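You operate a simulated robot arm through the tools that you are given. There is no shell and no other tool. Be economical: measure what you need, move in short steps, check, and stop when the job is done.

The job below is to be done with a simulated two-armed robot. You get a single attempt, and the scene is never put back.

Task
Load cup 317, shut the analyser, switch it on and run one test.

The check looks at the end state, three seconds after you hand in, the way a careful person would. Anything else that was tipped, shoved, dropped, spilled or broken makes it a failure.

Robot
Two 7-joint arms with fingered hands on one trunk, on a base that drives. Base frame: it is fixed to the floor where the robot stands at the start and does not move with it; the origin is under the middle of the robot, x ahead of it, y to its left, z up. Units: cm, rad, N and s.
The left shoulder is at the start at [6, 12.6, 128], the right one opposite. With the tool pointing down near the work surface each hand reaches from about 10 to 70 cm from the robot's upright axis, wherever it stands, measured 20 degrees to its own side. Places, roughly: analyser lid [90, 40, 110]; analyser well [70, 40, 100]; key switch [40, 60, 90]; mode dial [40, 50, 90]; trim knob [40, 40, 90]. Payload 2.5 kg a hand.
The TCP of each hand is the grasp point between the finger pads, 3 cm short of the fingertips. In the tool frame z runs along the fingers and y along their closing line. The gripper opens to 10.4 cm. The gripper's body begins 3.5 cm behind the TCP. The gripper is a hand of 5 fingers: y runs from the thumb to the fingers, the wrist lies at [-1.5, -10.4, -17.8] in the tool frame, and closing takes about 1.5 s.
Orientation is that of the tool frame in the base frame, as [roll, pitch, yaw] about the fixed x, y, z axes, in that order (R = Rz(yaw) Ry(pitch) Rx(roll)). With the fingers straight down and the wrist toward the robot, the tool's x, y and z point along [0, 1, 0], [1, 0, 0] and [0, 0, -1] of the base frame.

Tools
- The arms move only by the tool nudge_tool. It takes "left_moves", "right_moves" or both (then of equal length, played together; a hand with none holds still); each is a list of rows, each a list of 6 numbers: the shift along the tool's x, y, z in cm, then the turn, a rotation vector about the tool's x, y, z in rad. In form: [[dx, dy, dz, wx, wy, wz], ...]. A call has 1 to 10 rows; each row is the pose to reach, as a shift and turn from the pose commanded when the call began, along the tool's axes at that moment. "left_gripper" and "right_gripper" are, for a hand that has rows, the gripper command, from -1 (shut) to 1 (fully open), values between in proportion, set as the call begins (left out, the last holds). Each row takes 0.2 s and may step no farther than 5 cm and 0.15 rad from the row before; otherwise, or with a gripper value out of range, the whole call is refused. A pose out of reach is approached as far as the arm can. The call stops where the force on the tool passes 40 N (or 10 N more than at its start, if that is more) or the arm is blocked; 0.2 s more then pass. Each finger travels about 15.3 cm/s and halts on what it meets, pressing with about 27 N; the grip force reading is that of the motor and also rises with nothing between the fingers. The clock runs only during rows and for 0.2 s after the last one: add rows that repeat a pose to give the fingers time. The reply holds the time, the measured pose of the TCP, the force on the tool along the base axes, the opening and the grip force, in the units named above and with some noise, with the torque about the TCP (base axes, N m) and any sound that the robot's microphone picked up, and new pictures: "pictures" is both (left out), scene, wrist or none (wrist: the cameras of the hands that moved).
- Cameras (640 x 400 px; columns grow to the right, rows downward): "scene" is now at [11.37, 1.97, 152.49]; the picture's right is [0.36, -0.93, 0.00], its down [-0.28, -0.11, -0.95] and it looks along [0.89, 0.35, -0.30] (base axes); focal length 214 px, centre (320, 200). "left" rides on the left gripper at [-8, -7.8, -14.1] in its tool frame; the picture's right is [-0.78, -0.30, 0.56], its down [0.54, -0.78, 0.33] and it looks along [0.33, 0.56, 0.76] (tool axes); focal length 247 px, centre (320, 200). "right" rides on the right gripper at [8, -7.8, -14.1] in its tool frame; the picture's right is [-0.78, 0.30, -0.56], its down [-0.53, -0.78, 0.33] and it looks along [-0.33, 0.56, 0.76] (tool axes); focal length 247 px, centre (320, 200). There is no depth. A picture from a camera that has moved, and an enlarged one, comes with that camera's place and axes in the base frame and with its lens. The place of the scene camera against the robot may be out by one fixed shift of up to 2.5 cm in any direction.
- raise_lower(by): slides the trunk up (or, below 0, down) by that many cm; the arms and the scene camera ride with it, the base frame stays. It gives what a move gives, with no picture.
- roll_base(legs): drives the robot by 1 to 6 legs, each [ahead, left, turn to the left] in cm, cm and rad, along the robot's own axes; the way and the turn of a leg run together, so that a leg with both is an arc; at most 150 cm and 3.142 rad a leg. The arms and the cameras ride along, it lands a little off, and it stops where it bumps. It gives what a move gives, and a new picture of the scene camera.
- move_fingers(index, middle, ring, little, thumb_bend, thumb_turn, hand): sets how far each is bent, from 0 (flat) to 1 (curled in); at 0.3 the hand is open as for a grip, at 0.7 the pads meet at the TCP. One left out holds its place. A second passes; each finger stops where it meets its share of the squeeze, and holds until it gets a number again. A gripper value or a shape takes the hand back. It gives what a move gives, with no picture; readings hold the bend of each and the force on index, middle, ring, little, thumb and palm. thumb_turn goes from beside the hand (0) to across from the fingers (1), as for a grip.
- grasp_type(shape, hand): the hand has 5 fingers and takes this shape, open, in about a second: jaw (thumb against the fingers, like two jaws); tri (thumb and two fingers); tip (a fingertip pinch); poke (one finger out to press); point (the index stretched); flat (the hand flat); cup (the hand cupped); fist (a fist). The gripper value then closes the fingers along that shape, each until it touches; the sizes above hold for jaw. It gives what a move gives, with no picture.
- pan_tilt(pan, tilt): turns the head with the scene camera to pan (to the left, within 1.501 rad either way) and tilt (down, from -0.506 to 1.204), counted from straight ahead of the robot. It gives what a move gives, and a new picture of the scene camera.
- enlarge(camera, box): a new picture of the part [left, top, right, bottom] of that camera's present view, enlarged. The clock stands still meanwhile.
- sign_off(): hands the job in; it is judged then, once.

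Work in short steps. Places have to be worked out from the pictures, the camera data and where the tool is seen: move nearer, look again, correct. Check each grasp and each placing, and mend what went wrong. You have 120 turns and 260 pictures in all, those below and enlarged ones among them. Open the grippers and draw the arms clear of the work before you hand the job in, unless the task says otherwise; then end with one line.

The tools are called after "Call:" as a command line: name --argument value ..., lists and objects as JSON in quotes. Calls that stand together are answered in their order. nudge_tool: Moves the arms, as the interface text tells. Its arguments: {"type":"object","properties":{"left_moves":{"type":"array"},"left_gripper":{"type":"number"},"right_moves":{"type":"array"},"right_gripper":{"type":"number"},"pictures":{"type":"string","enum":["both","scene","wrist","none"]}},"required":[]} The other tools are called the same way: raise_lower (by) slides the trunk up or down; grasp_type (shape, hand) gives the hand a shape; move_fingers (index, middle, ring, little, thumb_bend, thumb_turn, hand) moves the fingers one by one; roll_base (legs) drives the base; pan_tilt (pan, tilt) turns the head that bears the scene camera; enlarge (camera, box) takes an enlarged picture of a part of a camera's view; sign_off () hands the job in.

At the start:

```text
t: 0.0
left_eef_pos: [30.04, 43.73, 138.08]
left_tool_rot: [-3.14, 0.001, 1.571]
left_ft_force: [0.8, -1.0, -0.3]
left_torque: [-0.01, -0.01, 0.0]
left_gripper_width: 10.35
left_gripper_force: 0.1
left_shape: jaw
left_bend: [0.3, 0.3, 0.3, 0.3, 0.3, 0.98]
left_finger forces: [0.0, 0.0, 0.1, 0.1, 0.1, 0.0]
right_eef_pos: [32.26, 1.6, 148.02]
right_tool_rot: [3.141, 0.0, 1.57]
right_ft_force: [0.2, 0.2, 0.0]
right_torque: [-0.01, 0.03, 0.0]
right_gripper_width: 10.34
right_gripper_force: 0.0
right_shape: jaw
right_bend: [0.3, 0.3, 0.3, 0.3, 0.3, 0.98]
right_finger forces: [0.0, 0.0, 0.0, 0.0, 0.1, 0.1]
trunk travel left (down, up): [-67.5, 26.5]
robot x, y, heading: [0.53, 0.18, -0.003]
head pan, tilt: [0.374, 0.307]
```

scene: 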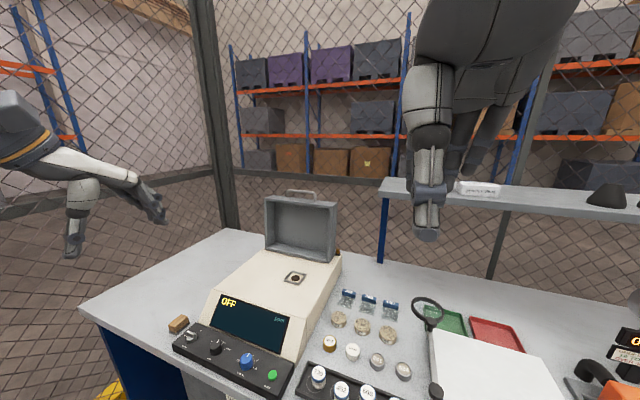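
right: 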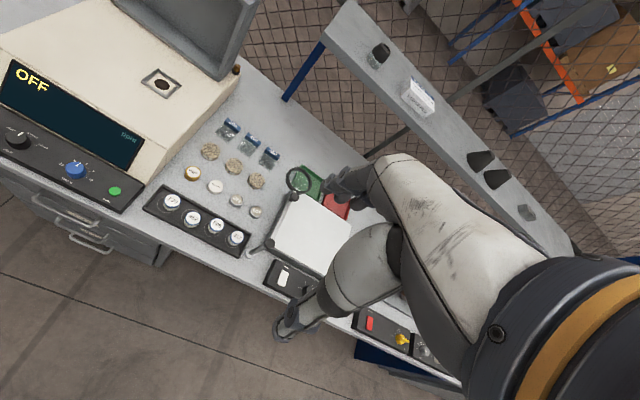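
left: 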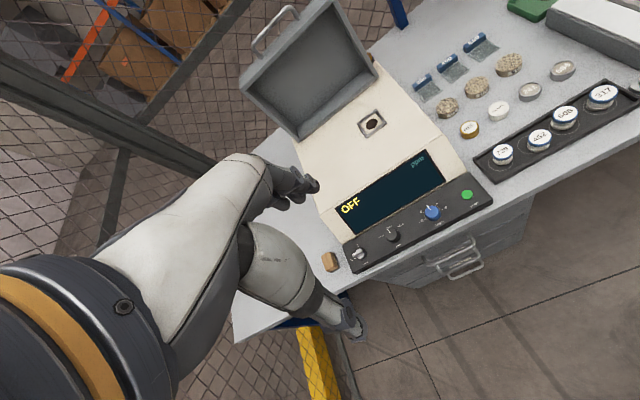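

I'll look closely at the panel and the cups first.

Call:
enlarge --camera "left" --box '[320, 140, 500, 280]'

Call:
enlarge --camera "left" --box '[460, 60, 640, 190]'

Call:
enlarge --camera "scene" --box '[160, 180, 420, 400]'

```text
2.86 times, centred on (410, 210) of left
camera zoom: at [22.23, 35.82, 152.28], right [-0.3, -0.78, -0.56], down [-0.78, 0.54, -0.33], along [0.56, 0.33, -0.76], focal length 706 px, centre (63, 171)
```

zoom: 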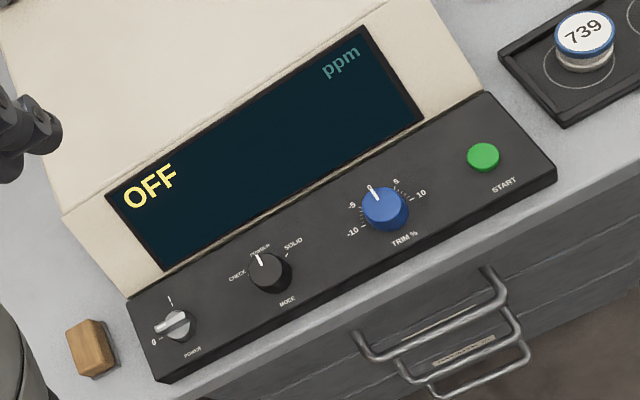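

```text
3.08 times, centred on (550, 125) of left
camera zoom: at [22.23, 35.82, 152.28], right [-0.3, -0.78, -0.56], down [-0.78, 0.54, -0.33], along [0.56, 0.33, -0.76], focal length 760 px, centre (-388, 431)
```

zoom: 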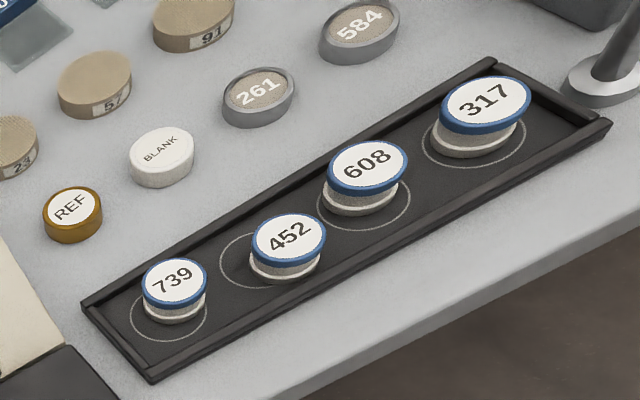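

```text
1.82 times, centred on (290, 290) of scene
camera zoom: at [11.37, 1.97, 152.49], right [0.36, -0.93, 0.0], down [-0.28, -0.11, -0.95], along [0.89, 0.35, -0.3], focal length 390 px, centre (374, 36)
```

zoom: 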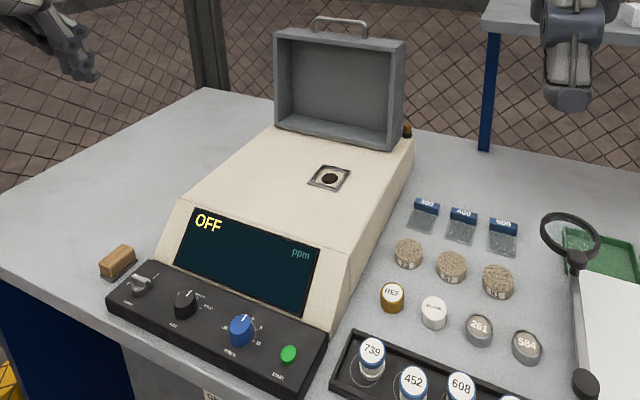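

The dial's legend and any notes matter, so I'll zoom further in on those.

Call:
enlarge --camera "left" --box '[375, 205, 415, 230]'

Call:
enlarge --camera "left" --box '[430, 225, 480, 256]'

Call:
enlarge --camera "scene" --box '[400, 170, 640, 400]'

Call:
enlarge --camera "left" --box '[340, 225, 380, 270]'

Call:
enlarge --camera "left" --box '[415, 190, 450, 220]'

```text
16.00 times, centred on (395, 218) of left
camera zoom: at [22.23, 35.82, 152.28], right [-0.3, -0.78, -0.56], down [-0.78, 0.54, -0.33], along [0.56, 0.33, -0.76], focal length 3952 px, centre (-880, -80)
```

zoom: 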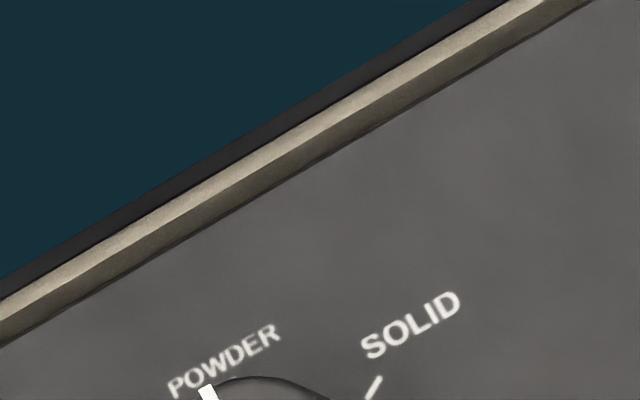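

```text
12.80 times, centred on (455, 240) of left
camera zoom: at [22.23, 35.82, 152.28], right [-0.3, -0.78, -0.56], down [-0.78, 0.54, -0.33], along [0.56, 0.33, -0.76], focal length 3161 px, centre (-1408, -318)
```

zoom: 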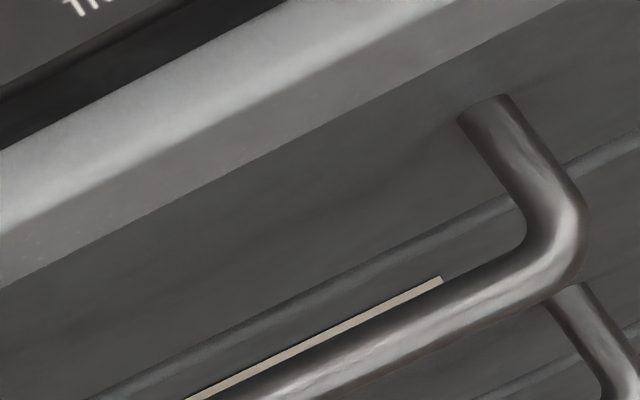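

```text
1.74 times, centred on (520, 285) of scene
camera zoom: at [11.37, 1.97, 152.49], right [0.36, -0.93, 0.0], down [-0.28, -0.11, -0.95], along [0.89, 0.35, -0.3], focal length 373 px, centre (-28, 52)
```

zoom: 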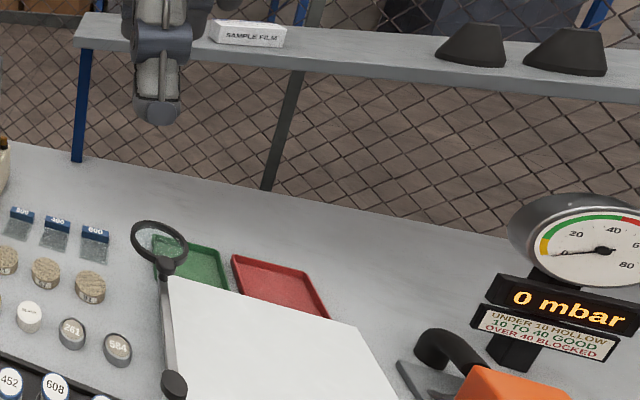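

```text
8.89 times, centred on (360, 248) of left
camera zoom: at [22.23, 35.82, 152.28], right [-0.3, -0.78, -0.56], down [-0.78, 0.54, -0.33], along [0.56, 0.33, -0.76], focal length 2195 px, centre (-36, -222)
```

zoom: 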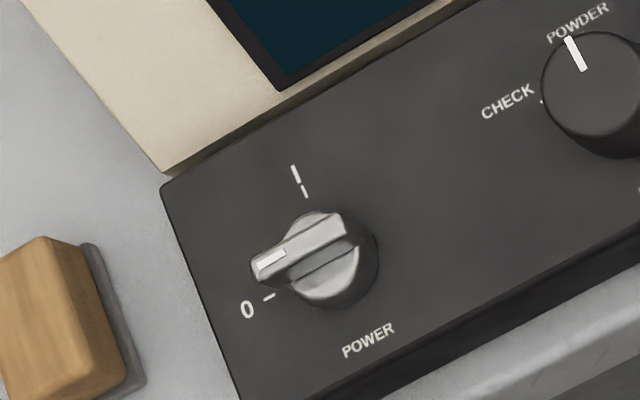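

```text
13.33 times, centred on (432, 205) of left
camera zoom: at [22.23, 35.82, 152.28], right [-0.3, -0.78, -0.56], down [-0.78, 0.54, -0.33], along [0.56, 0.33, -0.76], focal length 3293 px, centre (-1180, 133)
```

zoom: 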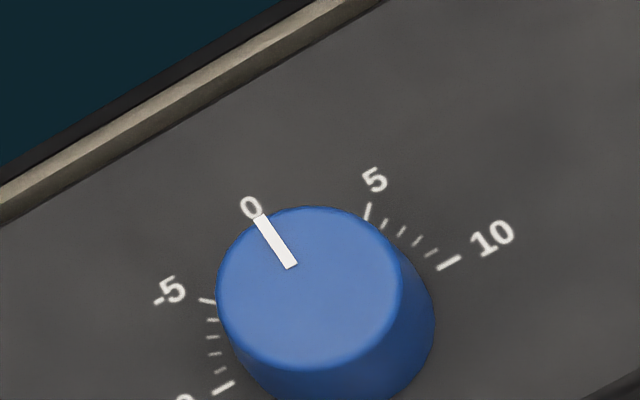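

Triangulating: START ≈ [43.2, 28.2, 95], cup 317 top ≈ [47.2, -0.3, 95], well ≈ [69.8, 35.7, 102.4]; mode is POWDER and trim 0, so both stay. I'll look downward to see the bench edge and base clearance.

Call:
pan_tilt --pan 0.3 --tilt 1.0

Call:
enlarge --camera "left" --box '[340, 100, 404, 140]'

```text
t: 1.1
left_eef_pos: [30.18, 43.72, 138.17]
left_tool_rot: [-3.14, -0.001, 1.57]
left_ft_force: [0.0, 1.1, 0.7]
left_torque: [0.0, 0.01, -0.01]
left_gripper_width: 10.34
left_gripper_force: 0.2
left_shape: jaw
left_bend: [0.3, 0.3, 0.3, 0.3, 0.3, 0.98]
left_finger forces: [0.1, 0.0, 0.1, 0.0, 0.0, 0.0]
right_eef_pos: [32.42, 1.7, 147.98]
right_tool_rot: [3.141, -0.001, 1.571]
right_ft_force: [0.6, -0.1, -0.3]
right_torque: [0.0, 0.03, -0.03]
right_gripper_width: 10.31
right_gripper_force: 0.0
right_shape: jaw
right_bend: [0.3, 0.3, 0.3, 0.3, 0.3, 0.98]
right_finger forces: [0.0, 0.0, 0.0, 0.0, 0.1, 0.0]
trunk travel left (down, up): [-67.5, 26.5]
robot x, y, heading: [0.13, -0.31, -0.001]
head pan, tilt: [0.3, 1.0]
camera scene: at [9.33, 0.63, 146.61], right [0.3, -0.96, 0.0], down [-0.8, -0.25, -0.54], along [0.52, 0.16, -0.84], focal length 214 px, centre (320, 200)
```

scene: 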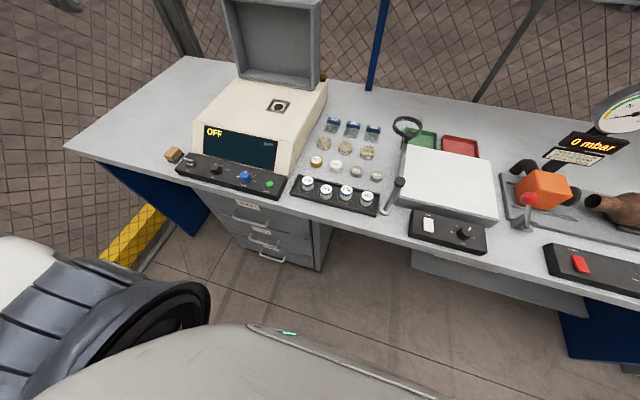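

```text
10.00 times, centred on (372, 120) of left
camera zoom: at [22.23, 35.83, 152.28], right [-0.3, -0.78, -0.56], down [-0.78, 0.54, -0.33], along [0.56, 0.33, -0.76], focal length 2470 px, centre (-200, 1000)
```

zoom: 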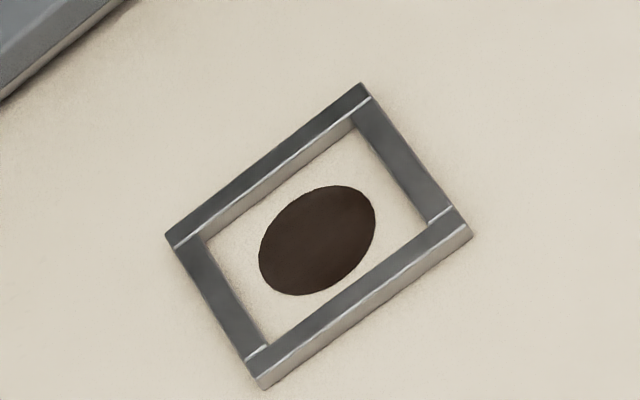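

The bench edge is near x≈40 and the robot's front reaches only about x≈10–12, so I can drive about 18 cm ahead and a little left, bringing the well, lid and key all in reach of the left arm.

Call:
roll_base --legs '[[18, 8, 0]]'

Call:
grasp_type --hand "left" --shape "tri"

Call:
nudge_tool --right_moves '[[-5, 0, 0, 0, 0, 0], [-10, 0, 0, 0, 0, 0], [-15, -3, 0, 0, 0, 0], [-20, -6, 0, 0, 0, 0], [-25, -9, 0, 0, 0, 0]]' --pictures "scene"

```text
t: 2.6
left_eef_pos: [47.95, 51.84, 138.13]
left_tool_rot: [3.14, 0.001, 1.571]
left_ft_force: [-0.1, 0.9, 0.5]
left_torque: [0.0, 0.01, 0.03]
left_gripper_width: 10.38
left_gripper_force: 0.1
left_shape: jaw
left_bend: [0.3, 0.3, 0.3, 0.3, 0.3, 0.98]
left_finger forces: [0.0, 0.0, 0.1, 0.0, 0.0, 0.0]
right_eef_pos: [50.35, 9.65, 147.85]
right_tool_rot: [-3.141, 0.0, 1.572]
right_ft_force: [0.4, 0.1, 0.1]
right_torque: [0.01, -0.02, 0.0]
right_gripper_width: 10.37
right_gripper_force: 0.1
right_shape: jaw
right_bend: [0.3, 0.3, 0.3, 0.3, 0.3, 0.98]
right_finger forces: [0.0, 0.1, 0.0, 0.0, 0.0, 0.0]
trunk travel left (down, up): [-67.5, 26.5]
robot x, y, heading: [18.14, 7.78, -0.003]
head pan, tilt: [0.3, 1.0]
camera scene: at [27.26, 8.56, 146.6], right [0.3, -0.95, 0.0], down [-0.8, -0.25, -0.54], along [0.52, 0.16, -0.84], focal length 214 px, centre (320, 200)
```

scene: 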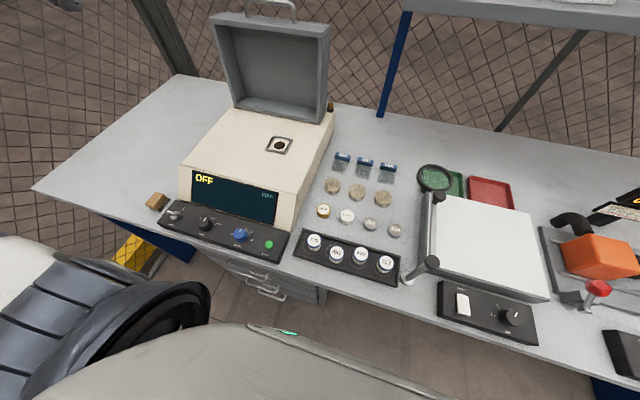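

```text
t: 3.5
left_eef_pos: [47.95, 51.76, 138.19]
left_tool_rot: [3.14, 0.0, 1.572]
left_ft_force: [1.1, 0.5, 0.4]
left_torque: [0.04, -0.01, 0.02]
left_gripper_width: 10.37
left_gripper_force: 0.1
left_shape: tri
left_bend: [0.3, 0.3, 0.99, 0.99, 0.3, 0.98]
left_finger forces: [0.0, 0.0, 0.1, 0.0, 0.0, 0.0]
right_eef_pos: [50.23, 9.61, 148.0]
right_tool_rot: [3.14, -0.002, 1.571]
right_ft_force: [-0.1, -0.6, 0.0]
right_torque: [0.03, 0.0, -0.02]
right_gripper_width: 10.37
right_gripper_force: 0.0
right_shape: jaw
right_bend: [0.3, 0.3, 0.3, 0.3, 0.3, 0.98]
right_finger forces: [0.0, 0.0, 0.0, 0.0, 0.1, 0.0]
trunk travel left (down, up): [-67.5, 26.5]
robot x, y, heading: [18.4, 7.62, 0.005]
head pan, tilt: [0.3, 1.0]
```

```text
refused: row 3 steps farther than a row can; nothing moved
```

The drive landed well with no bump. I'll retry moving the right arm aside in smaller steps.

Call:
nudge_tool --right_moves '[[-4.5, 0, 0, 0, 0, 0], [-9, -1.5, 0, 0, 0, 0], [-13.5, -3, 0, 0, 0, 0], [-18, -5, 0, 0, 0, 0], [-22.5, -7, 0, 0, 0, 0], [-27, -9, 0, 0, 0, 0], [-31, -11, 0, 0, 0, 0]]' --pictures "none"

Call:
nudge_tool --left_moves '[[-4.8, 0, 0, 0, 0, 0], [-9.6, 0, 0, 0, 0, 0], [-14.4, 0, 0, 0, 0, 0], [-19.2, 0, 0, 0, 0, 0], [-24, 0, 0, 0, 0, 0], [-28.8, 0, 0, 0, 0, 0], [-33.6, 0, 0, 0, 0, 0], [-38.4, 0, 0, 0, 0, 0], [-43.2, 0, 0, 0, 0, 0], [-47.5, 0, 0, 0, 0, 0]]'

```text
t: 5.1
left_eef_pos: [47.87, 51.67, 138.13]
left_tool_rot: [3.142, -0.001, 1.57]
left_ft_force: [-0.8, -0.6, 0.6]
left_torque: [0.08, -0.01, 0.03]
left_gripper_width: 10.37
left_gripper_force: 0.0
left_shape: tri
left_bend: [0.3, 0.3, 0.99, 0.99, 0.3, 0.98]
left_finger forces: [0.1, 0.0, 0.0, 0.1, 0.0, 0.1]
right_eef_pos: [45.9, -18.42, 144.51]
right_tool_rot: [-3.109, 0.005, 1.571]
right_ft_force: [0.6, -0.3, -0.2]
right_torque: [0.04, 0.01, -0.02]
right_gripper_width: 10.35
right_gripper_force: 0.1
right_shape: jaw
right_bend: [0.3, 0.3, 0.3, 0.3, 0.3, 0.98]
right_finger forces: [0.0, 0.1, 0.0, 0.0, 0.1, 0.0]
right hand out of reach, approached as far as the arm can: row 5, 6, 7
trunk travel left (down, up): [-67.5, 26.5]
robot x, y, heading: [17.96, 8.14, -0.0]
head pan, tilt: [0.3, 1.0]
```

```text
t: 6.3
left_eef_pos: [48.74, 31.31, 136.47]
left_tool_rot: [-3.125, 0.241, 1.525]
left_ft_force: [-0.2, -0.7, -0.6]
left_torque: [0.0, 0.01, 0.03]
left_gripper_width: 10.36
left_gripper_force: 0.0
left_shape: tri
left_bend: [0.3, 0.3, 0.99, 0.99, 0.3, 0.97]
left_finger forces: [0.0, 0.0, 0.1, 0.0, 0.0, 0.0]
right_eef_pos: [45.9, -18.52, 144.54]
right_tool_rot: [-3.112, -0.003, 1.57]
right_ft_force: [-0.9, 0.6, 0.2]
right_torque: [0.03, -0.03, 0.01]
right_gripper_width: 10.38
right_gripper_force: 0.1
right_shape: jaw
right_bend: [0.3, 0.3, 0.3, 0.3, 0.3, 0.98]
right_finger forces: [0.0, 0.0, 0.0, 0.0, 0.0, 0.0]
trunk travel left (down, up): [-67.5, 26.5]
robot x, y, heading: [17.87, 8.01, 0.002]
head pan, tilt: [0.3, 1.0]
stopped in row 5 (left hand): the arm was blocked; the commanded pose is now the measured one
camera scene: at [27.2, 8.5, 146.61], right [0.3, -0.95, 0.0], down [-0.8, -0.25, -0.54], along [0.52, 0.16, -0.84], focal length 214 px, centre (320, 200)
camera left: at [40.81, 27.28, 152.29], right [-0.34, -0.87, -0.35], down [-0.76, 0.48, -0.44], along [0.55, 0.12, -0.83], focal length 247 px, centre (320, 200)
```

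scene: 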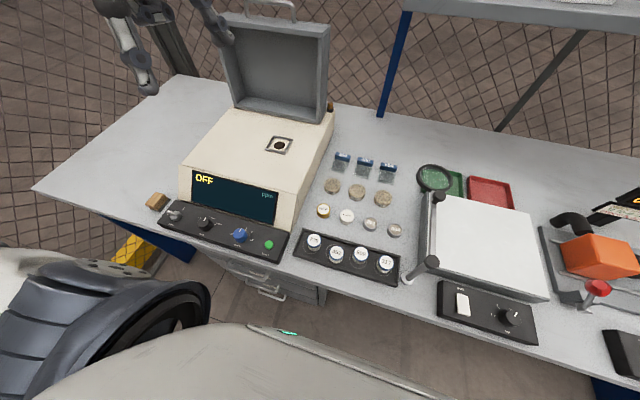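
left: 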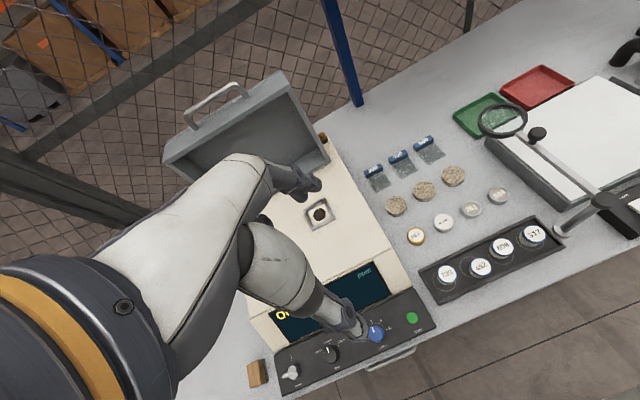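

The arm hit a limit because the wrist is too high and close to the body. I'll restore the orientation and lower to about z=120, where the arm has more freedom.

Call:
nudge_tool --left_moves '[[1, 0, 4.1, -0.004, 0.06, -0.012], [2, 0.1, 8.2, -0.008, 0.12, -0.023], [3, 0.2, 12.3, -0.012, 0.18, -0.035], [4, 0.3, 16.5, -0.017, 0.241, -0.046], [4, 0.3, 16.5, -0.017, 0.241, -0.046]]' --pictures "none"

```text
t: 7.5
left_eef_pos: [49.98, 32.09, 120.6]
left_tool_rot: [-3.137, -0.004, 1.568]
left_ft_force: [-1.3, 0.2, 0.3]
left_torque: [-0.02, -0.01, 0.02]
left_gripper_width: 10.38
left_gripper_force: 0.1
left_shape: tri
left_bend: [0.3, 0.3, 0.99, 0.99, 0.3, 0.97]
left_finger forces: [0.0, 0.0, 0.0, 0.1, 0.0, 0.0]
left hand out of reach, approached as far as the arm can: row 4, 5
right_eef_pos: [45.84, -18.57, 144.66]
right_tool_rot: [-3.112, -0.002, 1.571]
right_ft_force: [-0.5, -0.2, 0.5]
right_torque: [-0.04, 0.02, 0.02]
right_gripper_width: 10.4
right_gripper_force: 0.1
right_shape: jaw
right_bend: [0.3, 0.3, 0.3, 0.3, 0.3, 0.98]
right_finger forces: [0.1, 0.1, 0.0, 0.0, 0.1, 0.0]
trunk travel left (down, up): [-67.5, 26.5]
robot x, y, heading: [17.59, 7.85, 0.003]
head pan, tilt: [0.3, 1.0]
```

Now orientation is straight. I'll slide toward the cup at this height.

Call:
nudge_tool --left_moves '[[-4.5, 0, 0, 0, 0, 0], [-9, 0, 0, 0, 0, 0], [-13.5, 0, 0, 0, 0, 0], [-18, 0, 0, 0, 0, 0], [-22.5, 0, 0, 0, 0, 0], [-27, 0, 0, 0, 0, 0]]'

```text
t: 8.1
left_eef_pos: [51.08, 22.58, 122.02]
left_tool_rot: [-3.13, 0.241, 1.59]
left_ft_force: [-0.3, 0.7, 0.4]
left_torque: [-0.01, -0.01, 0.01]
left_gripper_width: 10.37
left_gripper_force: 0.0
left_shape: tri
left_bend: [0.3, 0.3, 0.99, 0.99, 0.3, 0.97]
left_finger forces: [0.0, 0.0, 0.1, 0.0, 0.0, 0.0]
left hand out of reach, approached as far as the arm can: row 1, 2, 3
right_eef_pos: [45.76, -18.61, 144.57]
right_tool_rot: [-3.109, -0.004, 1.569]
right_ft_force: [-0.4, -0.8, 0.4]
right_torque: [-0.04, 0.02, 0.0]
right_gripper_width: 10.37
right_gripper_force: 0.1
right_shape: jaw
right_bend: [0.3, 0.3, 0.3, 0.3, 0.3, 0.98]
right_finger forces: [0.1, 0.0, 0.0, 0.0, 0.1, 0.1]
trunk travel left (down, up): [-67.5, 26.5]
robot x, y, heading: [18.09, 7.89, 0.004]
head pan, tilt: [0.3, 1.0]
stopped in row 3 (left hand): the arm was blocked; the commanded pose is now the measured one
camera scene: at [27.2, 8.56, 146.6], right [0.3, -0.95, 0.0], down [-0.8, -0.25, -0.54], along [0.52, 0.16, -0.84], focal length 214 px, centre (320, 200)
camera left: at [43.52, 18.13, 137.67], right [-0.28, -0.89, -0.35], down [-0.79, 0.43, -0.44], along [0.55, 0.15, -0.82], focal length 247 px, centre (320, 200)
```

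scene: 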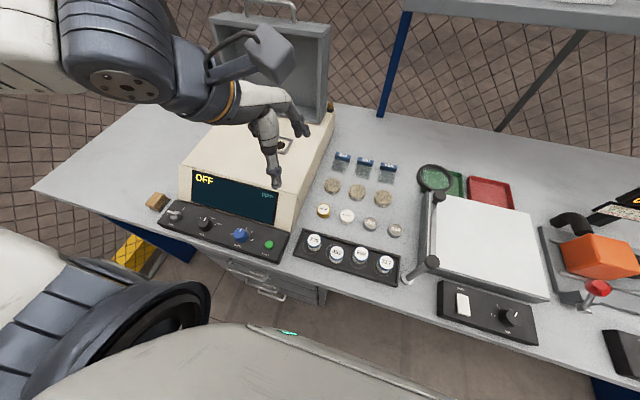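
left: 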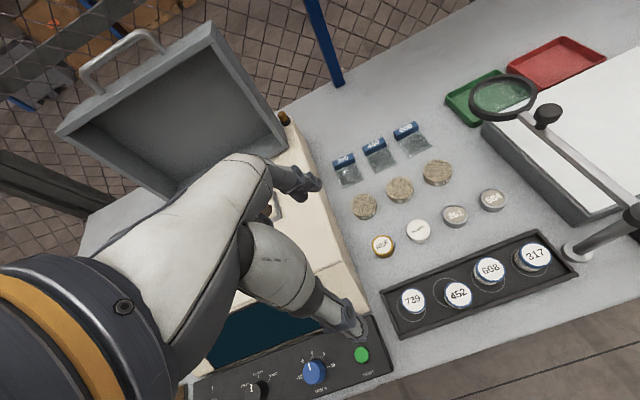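

The left arm can't cross that far, so I'll straighten it on its own side and drive the base to the right instead.

Call:
nudge_tool --left_moves '[[2, -0.7, -0.5, -0.003, 0.06, 0.005], [4, -1.4, -1, -0.006, 0.12, 0.01], [6, -2.1, -1.5, -0.009, 0.18, 0.014], [9, -2.8, -1.9, -0.012, 0.241, 0.019], [9, -2.8, -1.9, -0.012, 0.241, 0.019]]' --pictures "none"

Call:
roll_base --legs '[[0, -31, 0]]'

```text
t: 9.3
left_eef_pos: [48.91, 32.19, 122.38]
left_tool_rot: [3.136, -0.001, 1.569]
left_ft_force: [0.1, 0.1, -0.1]
left_torque: [0.03, 0.02, 0.04]
left_gripper_width: 10.41
left_gripper_force: 0.1
left_shape: tri
left_bend: [0.3, 0.3, 0.99, 0.99, 0.3, 0.98]
left_finger forces: [0.1, 0.0, 0.1, 0.1, 0.0, 0.1]
left hand out of reach, approached as far as the arm can: row 1, 2, 3, 4, 5
right_eef_pos: [45.85, -18.64, 144.56]
right_tool_rot: [-3.112, -0.004, 1.57]
right_ft_force: [-0.7, 0.4, -0.3]
right_torque: [0.03, -0.04, 0.05]
right_gripper_width: 10.39
right_gripper_force: 0.0
right_shape: jaw
right_bend: [0.3, 0.3, 0.3, 0.3, 0.3, 0.98]
right_finger forces: [0.1, 0.0, 0.1, 0.1, 0.0, 0.0]
trunk travel left (down, up): [-67.5, 26.5]
robot x, y, heading: [17.85, 7.8, 0.006]
head pan, tilt: [0.3, 1.0]
```

```text
t: 11.4
left_eef_pos: [48.97, 0.93, 122.18]
left_tool_rot: [3.139, 0.003, 1.569]
left_ft_force: [0.1, -0.3, -0.5]
left_torque: [-0.01, 0.0, 0.02]
left_gripper_width: 10.38
left_gripper_force: 0.1
left_shape: tri
left_bend: [0.3, 0.3, 0.99, 0.99, 0.3, 0.98]
left_finger forces: [0.1, 0.2, 0.0, 0.1, 0.0, 0.0]
right_eef_pos: [45.86, -49.78, 144.58]
right_tool_rot: [-3.112, -0.005, 1.569]
right_ft_force: [0.1, -0.1, 0.3]
right_torque: [0.01, 0.01, 0.0]
right_gripper_width: 10.4
right_gripper_force: 0.1
right_shape: jaw
right_bend: [0.3, 0.3, 0.3, 0.3, 0.3, 0.98]
right_finger forces: [0.0, 0.0, 0.1, 0.1, 0.1, 0.0]
trunk travel left (down, up): [-67.5, 26.5]
robot x, y, heading: [18.1, -23.24, -0.001]
head pan, tilt: [0.3, 1.0]
camera scene: at [27.24, -22.7, 146.61], right [0.3, -0.96, 0.0], down [-0.8, -0.25, -0.54], along [0.52, 0.16, -0.84], focal length 214 px, centre (320, 200)
```

scene: 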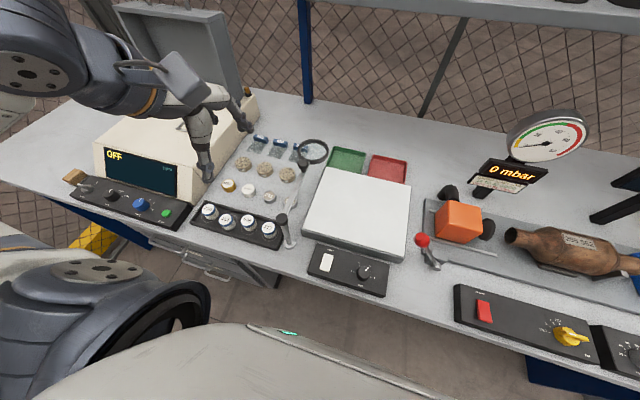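

I'll look from the wrist camera at the cup and its surroundings now.

Call:
nudge_tool --left_moves '[[0, 0, 4, 0, 0, 0]]' --pictures "wrist"

Call:
enlarge --camera "scene" --box '[170, 60, 350, 280]'

```text
t: 11.8
left_eef_pos: [50.77, 1.66, 119.12]
left_tool_rot: [3.14, 0.003, 1.569]
left_ft_force: [-0.2, 0.3, 0.3]
left_torque: [0.0, 0.0, -0.01]
left_gripper_width: 10.39
left_gripper_force: 0.1
left_shape: tri
left_bend: [0.3, 0.3, 0.99, 0.99, 0.3, 0.98]
left_finger forces: [0.1, 0.1, 0.0, 0.1, 0.1, 0.0]
left hand out of reach, approached as far as the arm can: row 1
right_eef_pos: [45.88, -49.69, 144.59]
right_tool_rot: [-3.111, -0.004, 1.569]
right_ft_force: [0.1, 0.2, 0.4]
right_torque: [0.05, 0.02, 0.0]
right_gripper_width: 10.39
right_gripper_force: 0.1
right_shape: jaw
right_bend: [0.3, 0.3, 0.3, 0.3, 0.3, 0.98]
right_finger forces: [0.1, 0.0, 0.0, 0.1, 0.1, 0.1]
trunk travel left (down, up): [-67.5, 26.5]
robot x, y, heading: [17.97, -23.62, 0.004]
head pan, tilt: [0.3, 1.0]
camera left: at [42.87, -6.18, 133.27], right [-0.3, -0.78, -0.56], down [-0.77, 0.54, -0.34], along [0.56, 0.33, -0.76], focal length 247 px, centre (320, 200)
```

left: 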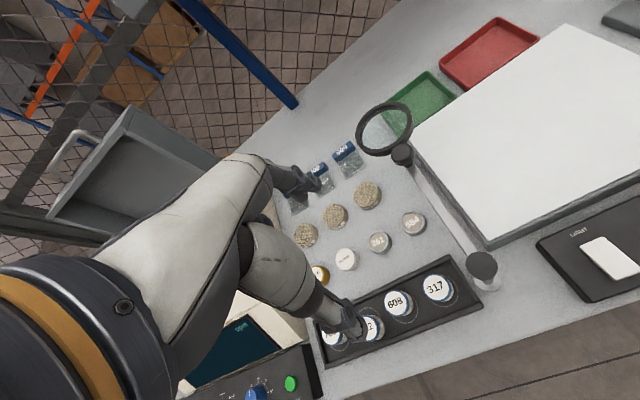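

```text
1.82 times, centred on (260, 170) of scene
camera zoom: at [27.33, -22.59, 146.6], right [0.3, -0.96, 0.0], down [-0.8, -0.25, -0.54], along [0.52, 0.16, -0.84], focal length 390 px, centre (429, 254)
```

zoom: 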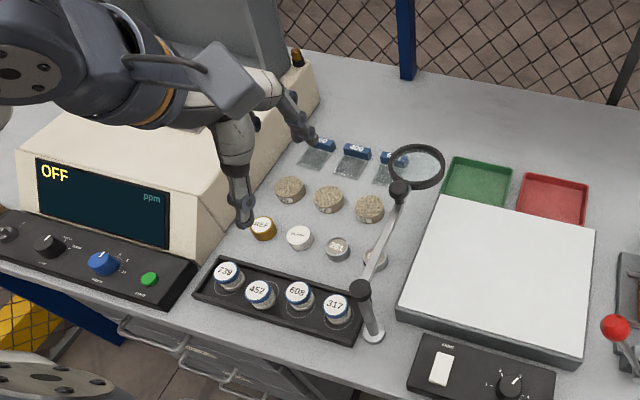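

The magnifier post sits just right of the tray (top ≈ [47, -7.2, 102]), so clearance beside cup 317 is tight. I'll zoom in to measure the tray, cup and hand more exactly.

Call:
enlarge --camera "left" --box '[360, 235, 520, 335]'

Call:
pan_tilt --pan 0.75 --tilt 0.65

```text
4.00 times, centred on (440, 285) of left
camera zoom: at [42.87, -6.18, 133.27], right [-0.3, -0.78, -0.56], down [-0.77, 0.54, -0.34], along [0.56, 0.33, -0.76], focal length 988 px, centre (-160, -140)
```

zoom: 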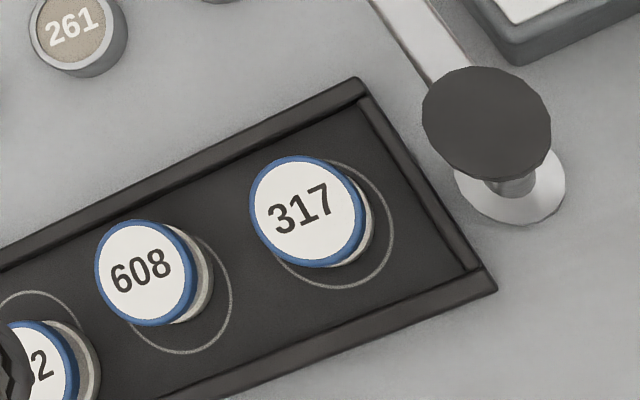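

```text
t: 12.7
left_eef_pos: [50.72, 1.59, 119.32]
left_tool_rot: [3.141, 0.003, 1.569]
left_ft_force: [0.8, 0.6, -0.4]
left_torque: [-0.02, 0.01, -0.03]
left_gripper_width: 10.39
left_gripper_force: 0.1
left_shape: tri
left_bend: [0.3, 0.3, 0.99, 0.99, 0.3, 0.98]
left_finger forces: [0.1, 0.0, 0.1, 0.1, 0.1, 0.1]
right_eef_pos: [45.83, -49.76, 144.54]
right_tool_rot: [-3.112, -0.003, 1.568]
right_ft_force: [-0.1, -0.1, -0.2]
right_torque: [0.0, -0.03, 0.01]
right_gripper_width: 10.35
right_gripper_force: 0.1
right_shape: jaw
right_bend: [0.3, 0.3, 0.3, 0.3, 0.3, 0.98]
right_finger forces: [0.1, 0.1, 0.1, 0.1, 0.0, 0.1]
trunk travel left (down, up): [-67.5, 26.5]
robot x, y, heading: [17.67, -23.43, 0.0]
head pan, tilt: [0.75, 0.649]
camera scene: at [26.94, -18.8, 149.37], right [0.68, -0.73, 0.0], down [-0.44, -0.41, -0.8], along [0.58, 0.54, -0.61], focal length 214 px, centre (320, 200)
```

scene: 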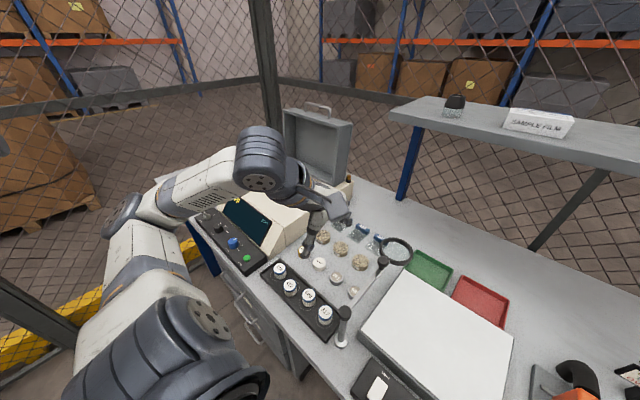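

Cup 317 resolves to about [47.8, -1.0], top z≈94.3; the magnifier knob edge is near y=-5.5, up to z≈102. I'll zoom on the hand to judge its width.

Call:
enlarge --camera "scene" --box '[230, 110, 430, 350]'

```text
1.67 times, centred on (330, 230) of scene
camera zoom: at [26.94, -18.8, 149.37], right [0.68, -0.73, 0.0], down [-0.44, -0.41, -0.8], along [0.58, 0.54, -0.61], focal length 358 px, centre (303, 150)
```

zoom: 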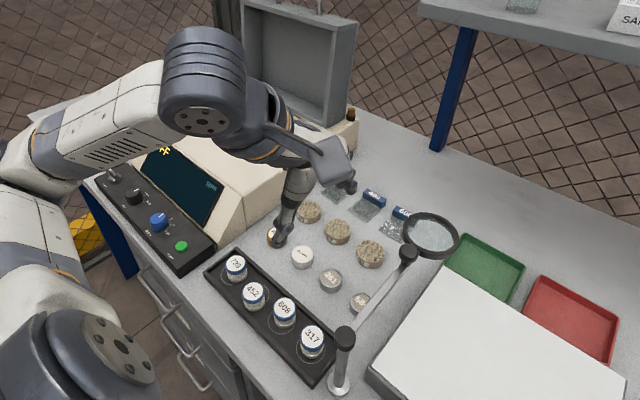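

From geometry the index finger lies about tool x=-1, so the hand's bulk lies on the +y side, away from the post. I'll go above cup 317 at z≈107 and check.

Call:
nudge_tool --left_moves '[[-1, -1, 3, 0, 0, 0], [-2, -2, 6, 0, 0, 0], [-2.5, -2.9, 9, 0, 0, 0], [-2.5, -2.9, 12, 0, 0, 0], [-2.5, -2.9, 12, 0, 0, 0]]'

```text
t: 13.9
left_eef_pos: [52.58, 1.69, 106.4]
left_tool_rot: [3.138, 0.002, 1.569]
left_ft_force: [-0.3, 0.3, -0.8]
left_torque: [-0.02, 0.03, -0.01]
left_gripper_width: 10.37
left_gripper_force: 0.0
left_shape: tri
left_bend: [0.3, 0.3, 0.99, 0.99, 0.3, 0.98]
left_finger forces: [0.1, 0.0, 0.0, 0.1, 0.0, 0.1]
left hand out of reach, approached as far as the arm can: row 1, 2, 3, 4, 5
right_eef_pos: [45.84, -49.75, 144.57]
right_tool_rot: [-3.112, -0.003, 1.567]
right_ft_force: [0.1, 1.5, 0.2]
right_torque: [0.0, 0.0, 0.01]
right_gripper_width: 10.36
right_gripper_force: 0.1
right_shape: jaw
right_bend: [0.3, 0.3, 0.3, 0.3, 0.3, 0.98]
right_finger forces: [0.0, 0.0, 0.1, 0.0, 0.1, 0.0]
trunk travel left (down, up): [-67.5, 26.5]
robot x, y, heading: [17.88, -23.57, -0.003]
head pan, tilt: [0.75, 0.649]
camera scene: at [26.95, -18.79, 149.38], right [0.68, -0.73, 0.0], down [-0.44, -0.41, -0.8], along [0.58, 0.54, -0.6], focal length 214 px, centre (320, 200)
camera left: at [44.72, -6.23, 120.51], right [-0.3, -0.78, -0.56], down [-0.77, 0.54, -0.34], along [0.56, 0.33, -0.76], focal length 247 px, centre (320, 200)
```

scene: 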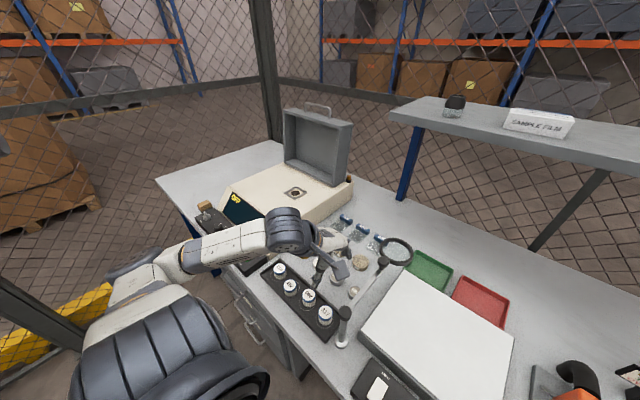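
left: 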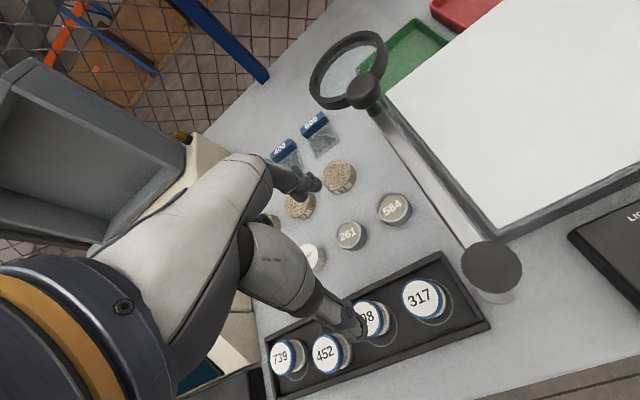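

The arm is at its inner limit here, so I'll back the base off 9 cm and shift a little right, giving the arm room.

Call:
roll_base --legs '[[-9, -3, 0]]'

Call:
nudge_tool --left_moves '[[0, 2, 0, 0, 0, 0], [0, 4.2, 0, 0, 0, 0], [0, 4.2, 0, 0, 0, 0]]'

```text
t: 15.0
left_eef_pos: [43.71, -1.28, 106.47]
left_tool_rot: [3.138, 0.003, 1.57]
left_ft_force: [-0.4, 0.0, -0.1]
left_torque: [0.0, -0.04, -0.02]
left_gripper_width: 10.41
left_gripper_force: 0.0
left_shape: tri
left_bend: [0.3, 0.3, 0.99, 0.99, 0.3, 0.98]
left_finger forces: [0.0, 0.1, 0.0, 0.0, 0.0, 0.0]
right_eef_pos: [36.9, -52.65, 144.76]
right_tool_rot: [-3.111, -0.004, 1.57]
right_ft_force: [-0.6, -0.1, 0.6]
right_torque: [-0.01, -0.01, -0.02]
right_gripper_width: 10.4
right_gripper_force: 0.0
right_shape: jaw
right_bend: [0.3, 0.3, 0.3, 0.3, 0.3, 0.98]
right_finger forces: [0.0, 0.0, 0.0, 0.0, 0.0, 0.0]
trunk travel left (down, up): [-67.5, 26.5]
robot x, y, heading: [8.95, -26.12, 0.001]
head pan, tilt: [0.75, 0.649]
camera scene: at [17.95, -21.79, 149.39], right [0.68, -0.73, 0.0], down [-0.44, -0.41, -0.8], along [0.58, 0.54, -0.6], focal length 214 px, centre (320, 200)
```

scene: 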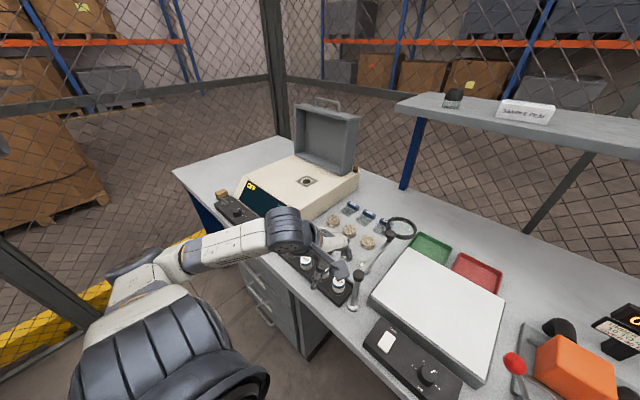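

```text
t: 15.8
left_eef_pos: [47.93, -1.16, 106.29]
left_tool_rot: [3.137, 0.001, 1.569]
left_ft_force: [-0.1, 0.1, 0.6]
left_torque: [0.01, 0.04, 0.01]
left_gripper_width: 10.38
left_gripper_force: 0.1
left_shape: tri
left_bend: [0.3, 0.3, 0.99, 0.99, 0.3, 0.98]
left_finger forces: [0.1, 0.1, 0.1, 0.0, 0.1, 0.0]
right_eef_pos: [36.92, -52.77, 144.53]
right_tool_rot: [-3.11, -0.005, 1.568]
right_ft_force: [0.5, 0.1, -0.3]
right_torque: [0.01, 0.02, -0.01]
right_gripper_width: 10.37
right_gripper_force: 0.1
right_shape: jaw
right_bend: [0.3, 0.3, 0.3, 0.3, 0.3, 0.98]
right_finger forces: [0.1, 0.0, 0.0, 0.0, 0.0, 0.1]
trunk travel left (down, up): [-67.5, 26.5]
robot x, y, heading: [8.79, -26.12, 0.003]
head pan, tilt: [0.75, 0.649]
camera scene: at [18.01, -21.77, 149.38], right [0.68, -0.73, 0.0], down [-0.44, -0.41, -0.8], along [0.58, 0.54, -0.6], focal length 214 px, centre (320, 200)
camera left: at [39.98, -9.06, 120.44], right [-0.3, -0.78, -0.56], down [-0.77, 0.54, -0.34], along [0.56, 0.33, -0.76], focal length 247 px, centre (320, 200)
```

scene: 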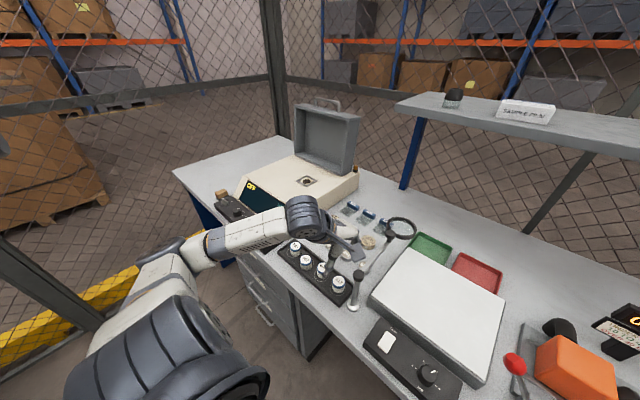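
left: 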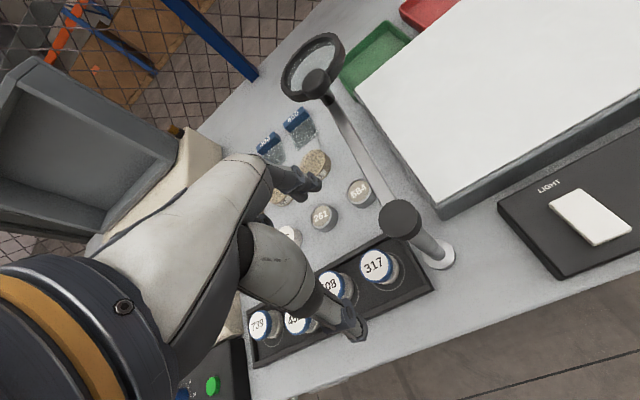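

The TCP is centred over cup 317 within 0.3 cm. I'll narrow the grip to about 7 cm and descend to z≈98.

Call:
nudge_tool --left_moves '[[0, 0, 0, 0, 0, 0], [0, 0, 0, 0, 0, 0], [0, 0, 2, 0, 0, 0], [0, -0.1, 4, 0, 0, 0], [0, -0.1, 6, 0, 0, 0], [0.1, -0.1, 8.2, 0, 0, 0]]' --left_gripper 0.35

Call:
enlarge --camera "left" --box '[220, 150, 500, 350]'

Call:
enlarge --camera "scene" --box '[270, 180, 430, 320]'

```text
t: 17.2
left_eef_pos: [47.83, -1.26, 98.03]
left_tool_rot: [3.139, 0.003, 1.57]
left_ft_force: [-0.2, -0.5, 0.4]
left_torque: [0.01, 0.0, 0.01]
left_gripper_width: 7.07
left_gripper_force: 0.1
left_shape: tri
left_bend: [0.73, 0.38, 0.99, 0.99, 0.6, 0.99]
left_finger forces: [0.1, 0.0, 0.0, 0.0, 0.0, 0.0]
right_eef_pos: [36.96, -52.89, 144.67]
right_tool_rot: [-3.112, -0.005, 1.569]
right_ft_force: [-1.0, 0.0, 0.5]
right_torque: [0.01, 0.0, -0.04]
right_gripper_width: 10.39
right_gripper_force: 0.1
right_shape: jaw
right_bend: [0.3, 0.3, 0.3, 0.3, 0.3, 0.98]
right_finger forces: [0.0, 0.0, 0.1, 0.1, 0.0, 0.0]
trunk travel left (down, up): [-67.5, 26.5]
robot x, y, heading: [9.05, -26.25, -0.0]
head pan, tilt: [0.75, 0.649]
camera scene: at [18.03, -21.76, 149.38], right [0.68, -0.73, 0.0], down [-0.44, -0.41, -0.8], along [0.58, 0.54, -0.6], focal length 214 px, centre (320, 200)
camera left: at [39.91, -9.14, 112.23], right [-0.3, -0.78, -0.56], down [-0.77, 0.54, -0.34], along [0.56, 0.33, -0.76], focal length 247 px, centre (320, 200)
```

scene: 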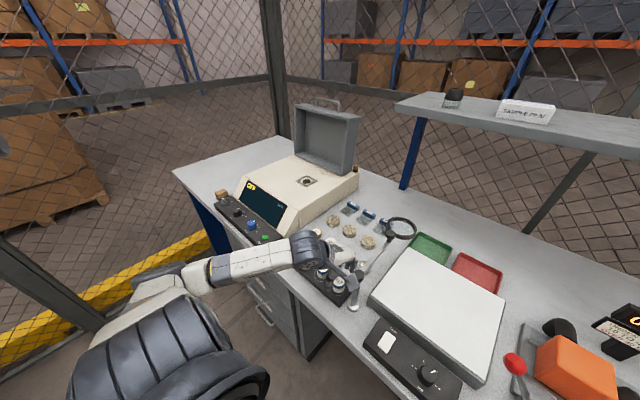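
left: 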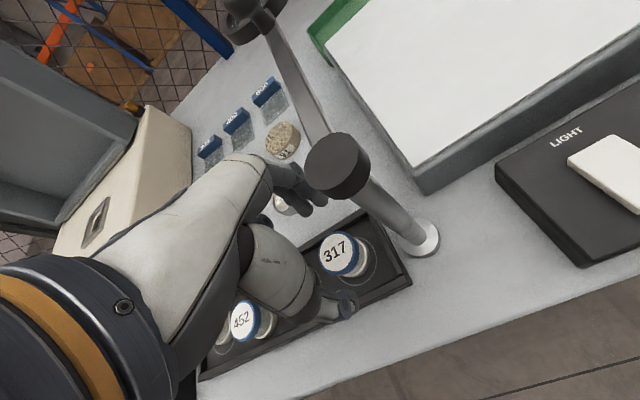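

```text
2.00 times, centred on (360, 250) of left
camera zoom: at [39.91, -9.14, 112.23], right [-0.3, -0.78, -0.56], down [-0.77, 0.54, -0.34], along [0.56, 0.33, -0.76], focal length 494 px, centre (240, 100)
```

zoom: 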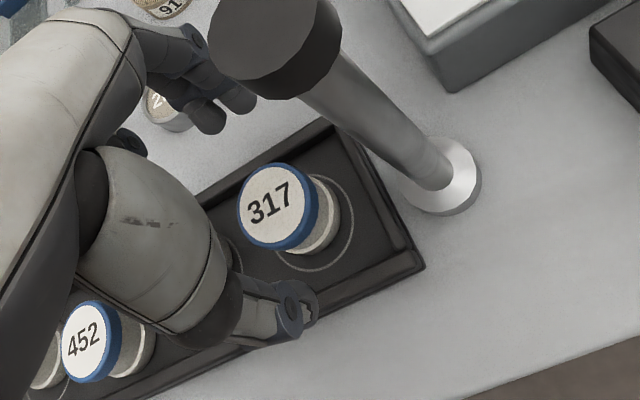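

```text
2.86 times, centred on (350, 250) of scene
camera zoom: at [18.03, -21.76, 149.38], right [0.68, -0.73, 0.0], down [-0.44, -0.41, -0.8], along [0.58, 0.54, -0.6], focal length 613 px, centre (234, 57)
```

zoom: 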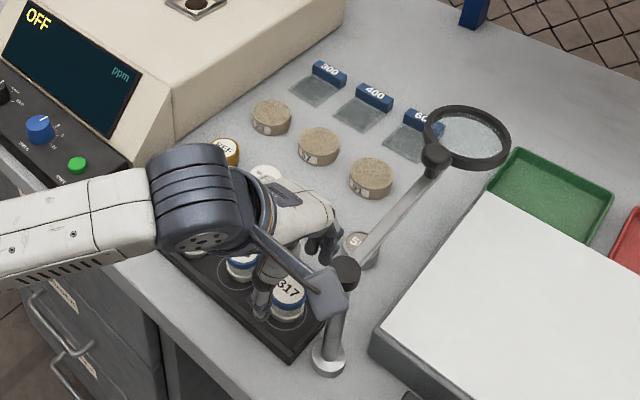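

Thumb tip ≈ [43.3, -1.0] and index tip ≈ [52.2, -1.9] straddle the cup symmetrically, clear of the knob. Descending 2.9 cm, then closing.

Call:
nudge_tool --left_moves '[[0.1, 0, 1, 0, 0, 0], [0.2, 0, 2, 0, 0, 0], [0.2, 0, 2.9, 0, 0, 0], [0.2, 0, 2.9, 0, 0, 0]]'

Call:
enlarge --camera "left" --box '[220, 150, 500, 350]'

```text
t: 18.2
left_eef_pos: [47.8, -1.02, 95.28]
left_tool_rot: [3.137, 0.001, 1.569]
left_ft_force: [-0.8, -0.1, -0.4]
left_torque: [0.01, -0.01, -0.01]
left_gripper_width: 7.06
left_gripper_force: 0.0
left_shape: tri
left_bend: [0.73, 0.38, 0.99, 0.99, 0.6, 0.99]
left_finger forces: [0.0, 0.0, 0.1, 0.1, 0.1, 0.0]
right_eef_pos: [37.02, -52.77, 144.61]
right_tool_rot: [-3.112, -0.003, 1.567]
right_ft_force: [-0.5, 0.4, 1.0]
right_torque: [-0.01, 0.01, 0.02]
right_gripper_width: 10.39
right_gripper_force: 0.1
right_shape: jaw
right_bend: [0.3, 0.3, 0.3, 0.3, 0.3, 0.98]
right_finger forces: [0.0, 0.0, 0.0, 0.1, 0.0, 0.0]
trunk travel left (down, up): [-67.5, 26.5]
robot x, y, heading: [8.97, -26.07, -0.005]
head pan, tilt: [0.75, 0.649]
camera scene: at [18.03, -21.77, 149.38], right [0.68, -0.73, 0.0], down [-0.44, -0.41, -0.8], along [0.58, 0.54, -0.6], focal length 214 px, centre (320, 200)
camera left: at [39.9, -8.97, 109.39], right [-0.3, -0.78, -0.56], down [-0.77, 0.54, -0.34], along [0.56, 0.33, -0.76], focal length 247 px, centre (320, 200)
```

scene: 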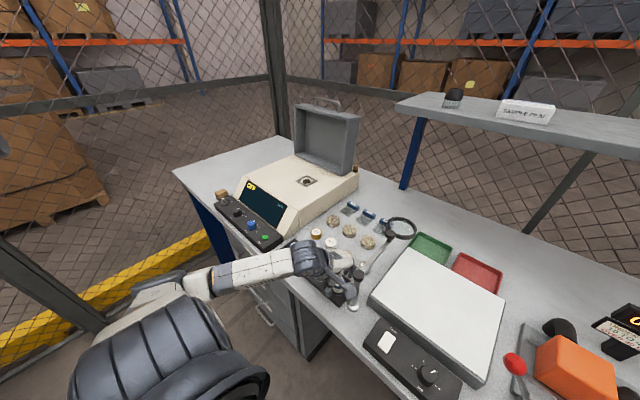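
left: 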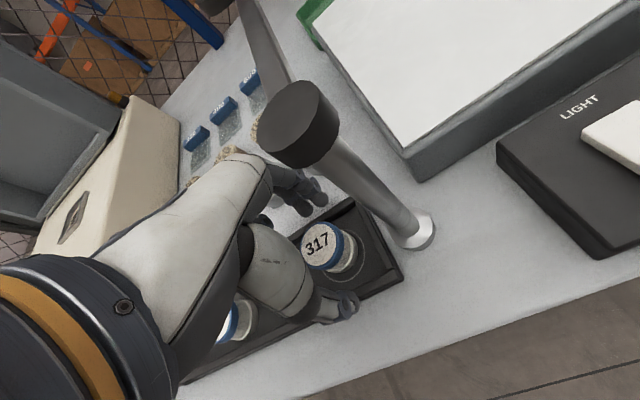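

```text
2.00 times, centred on (360, 250) of left
camera zoom: at [39.9, -8.97, 109.39], right [-0.3, -0.78, -0.56], down [-0.77, 0.54, -0.34], along [0.56, 0.33, -0.76], focal length 494 px, centre (240, 100)
```

zoom: 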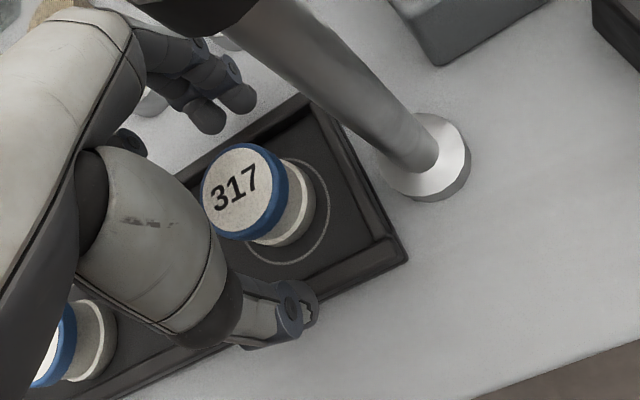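

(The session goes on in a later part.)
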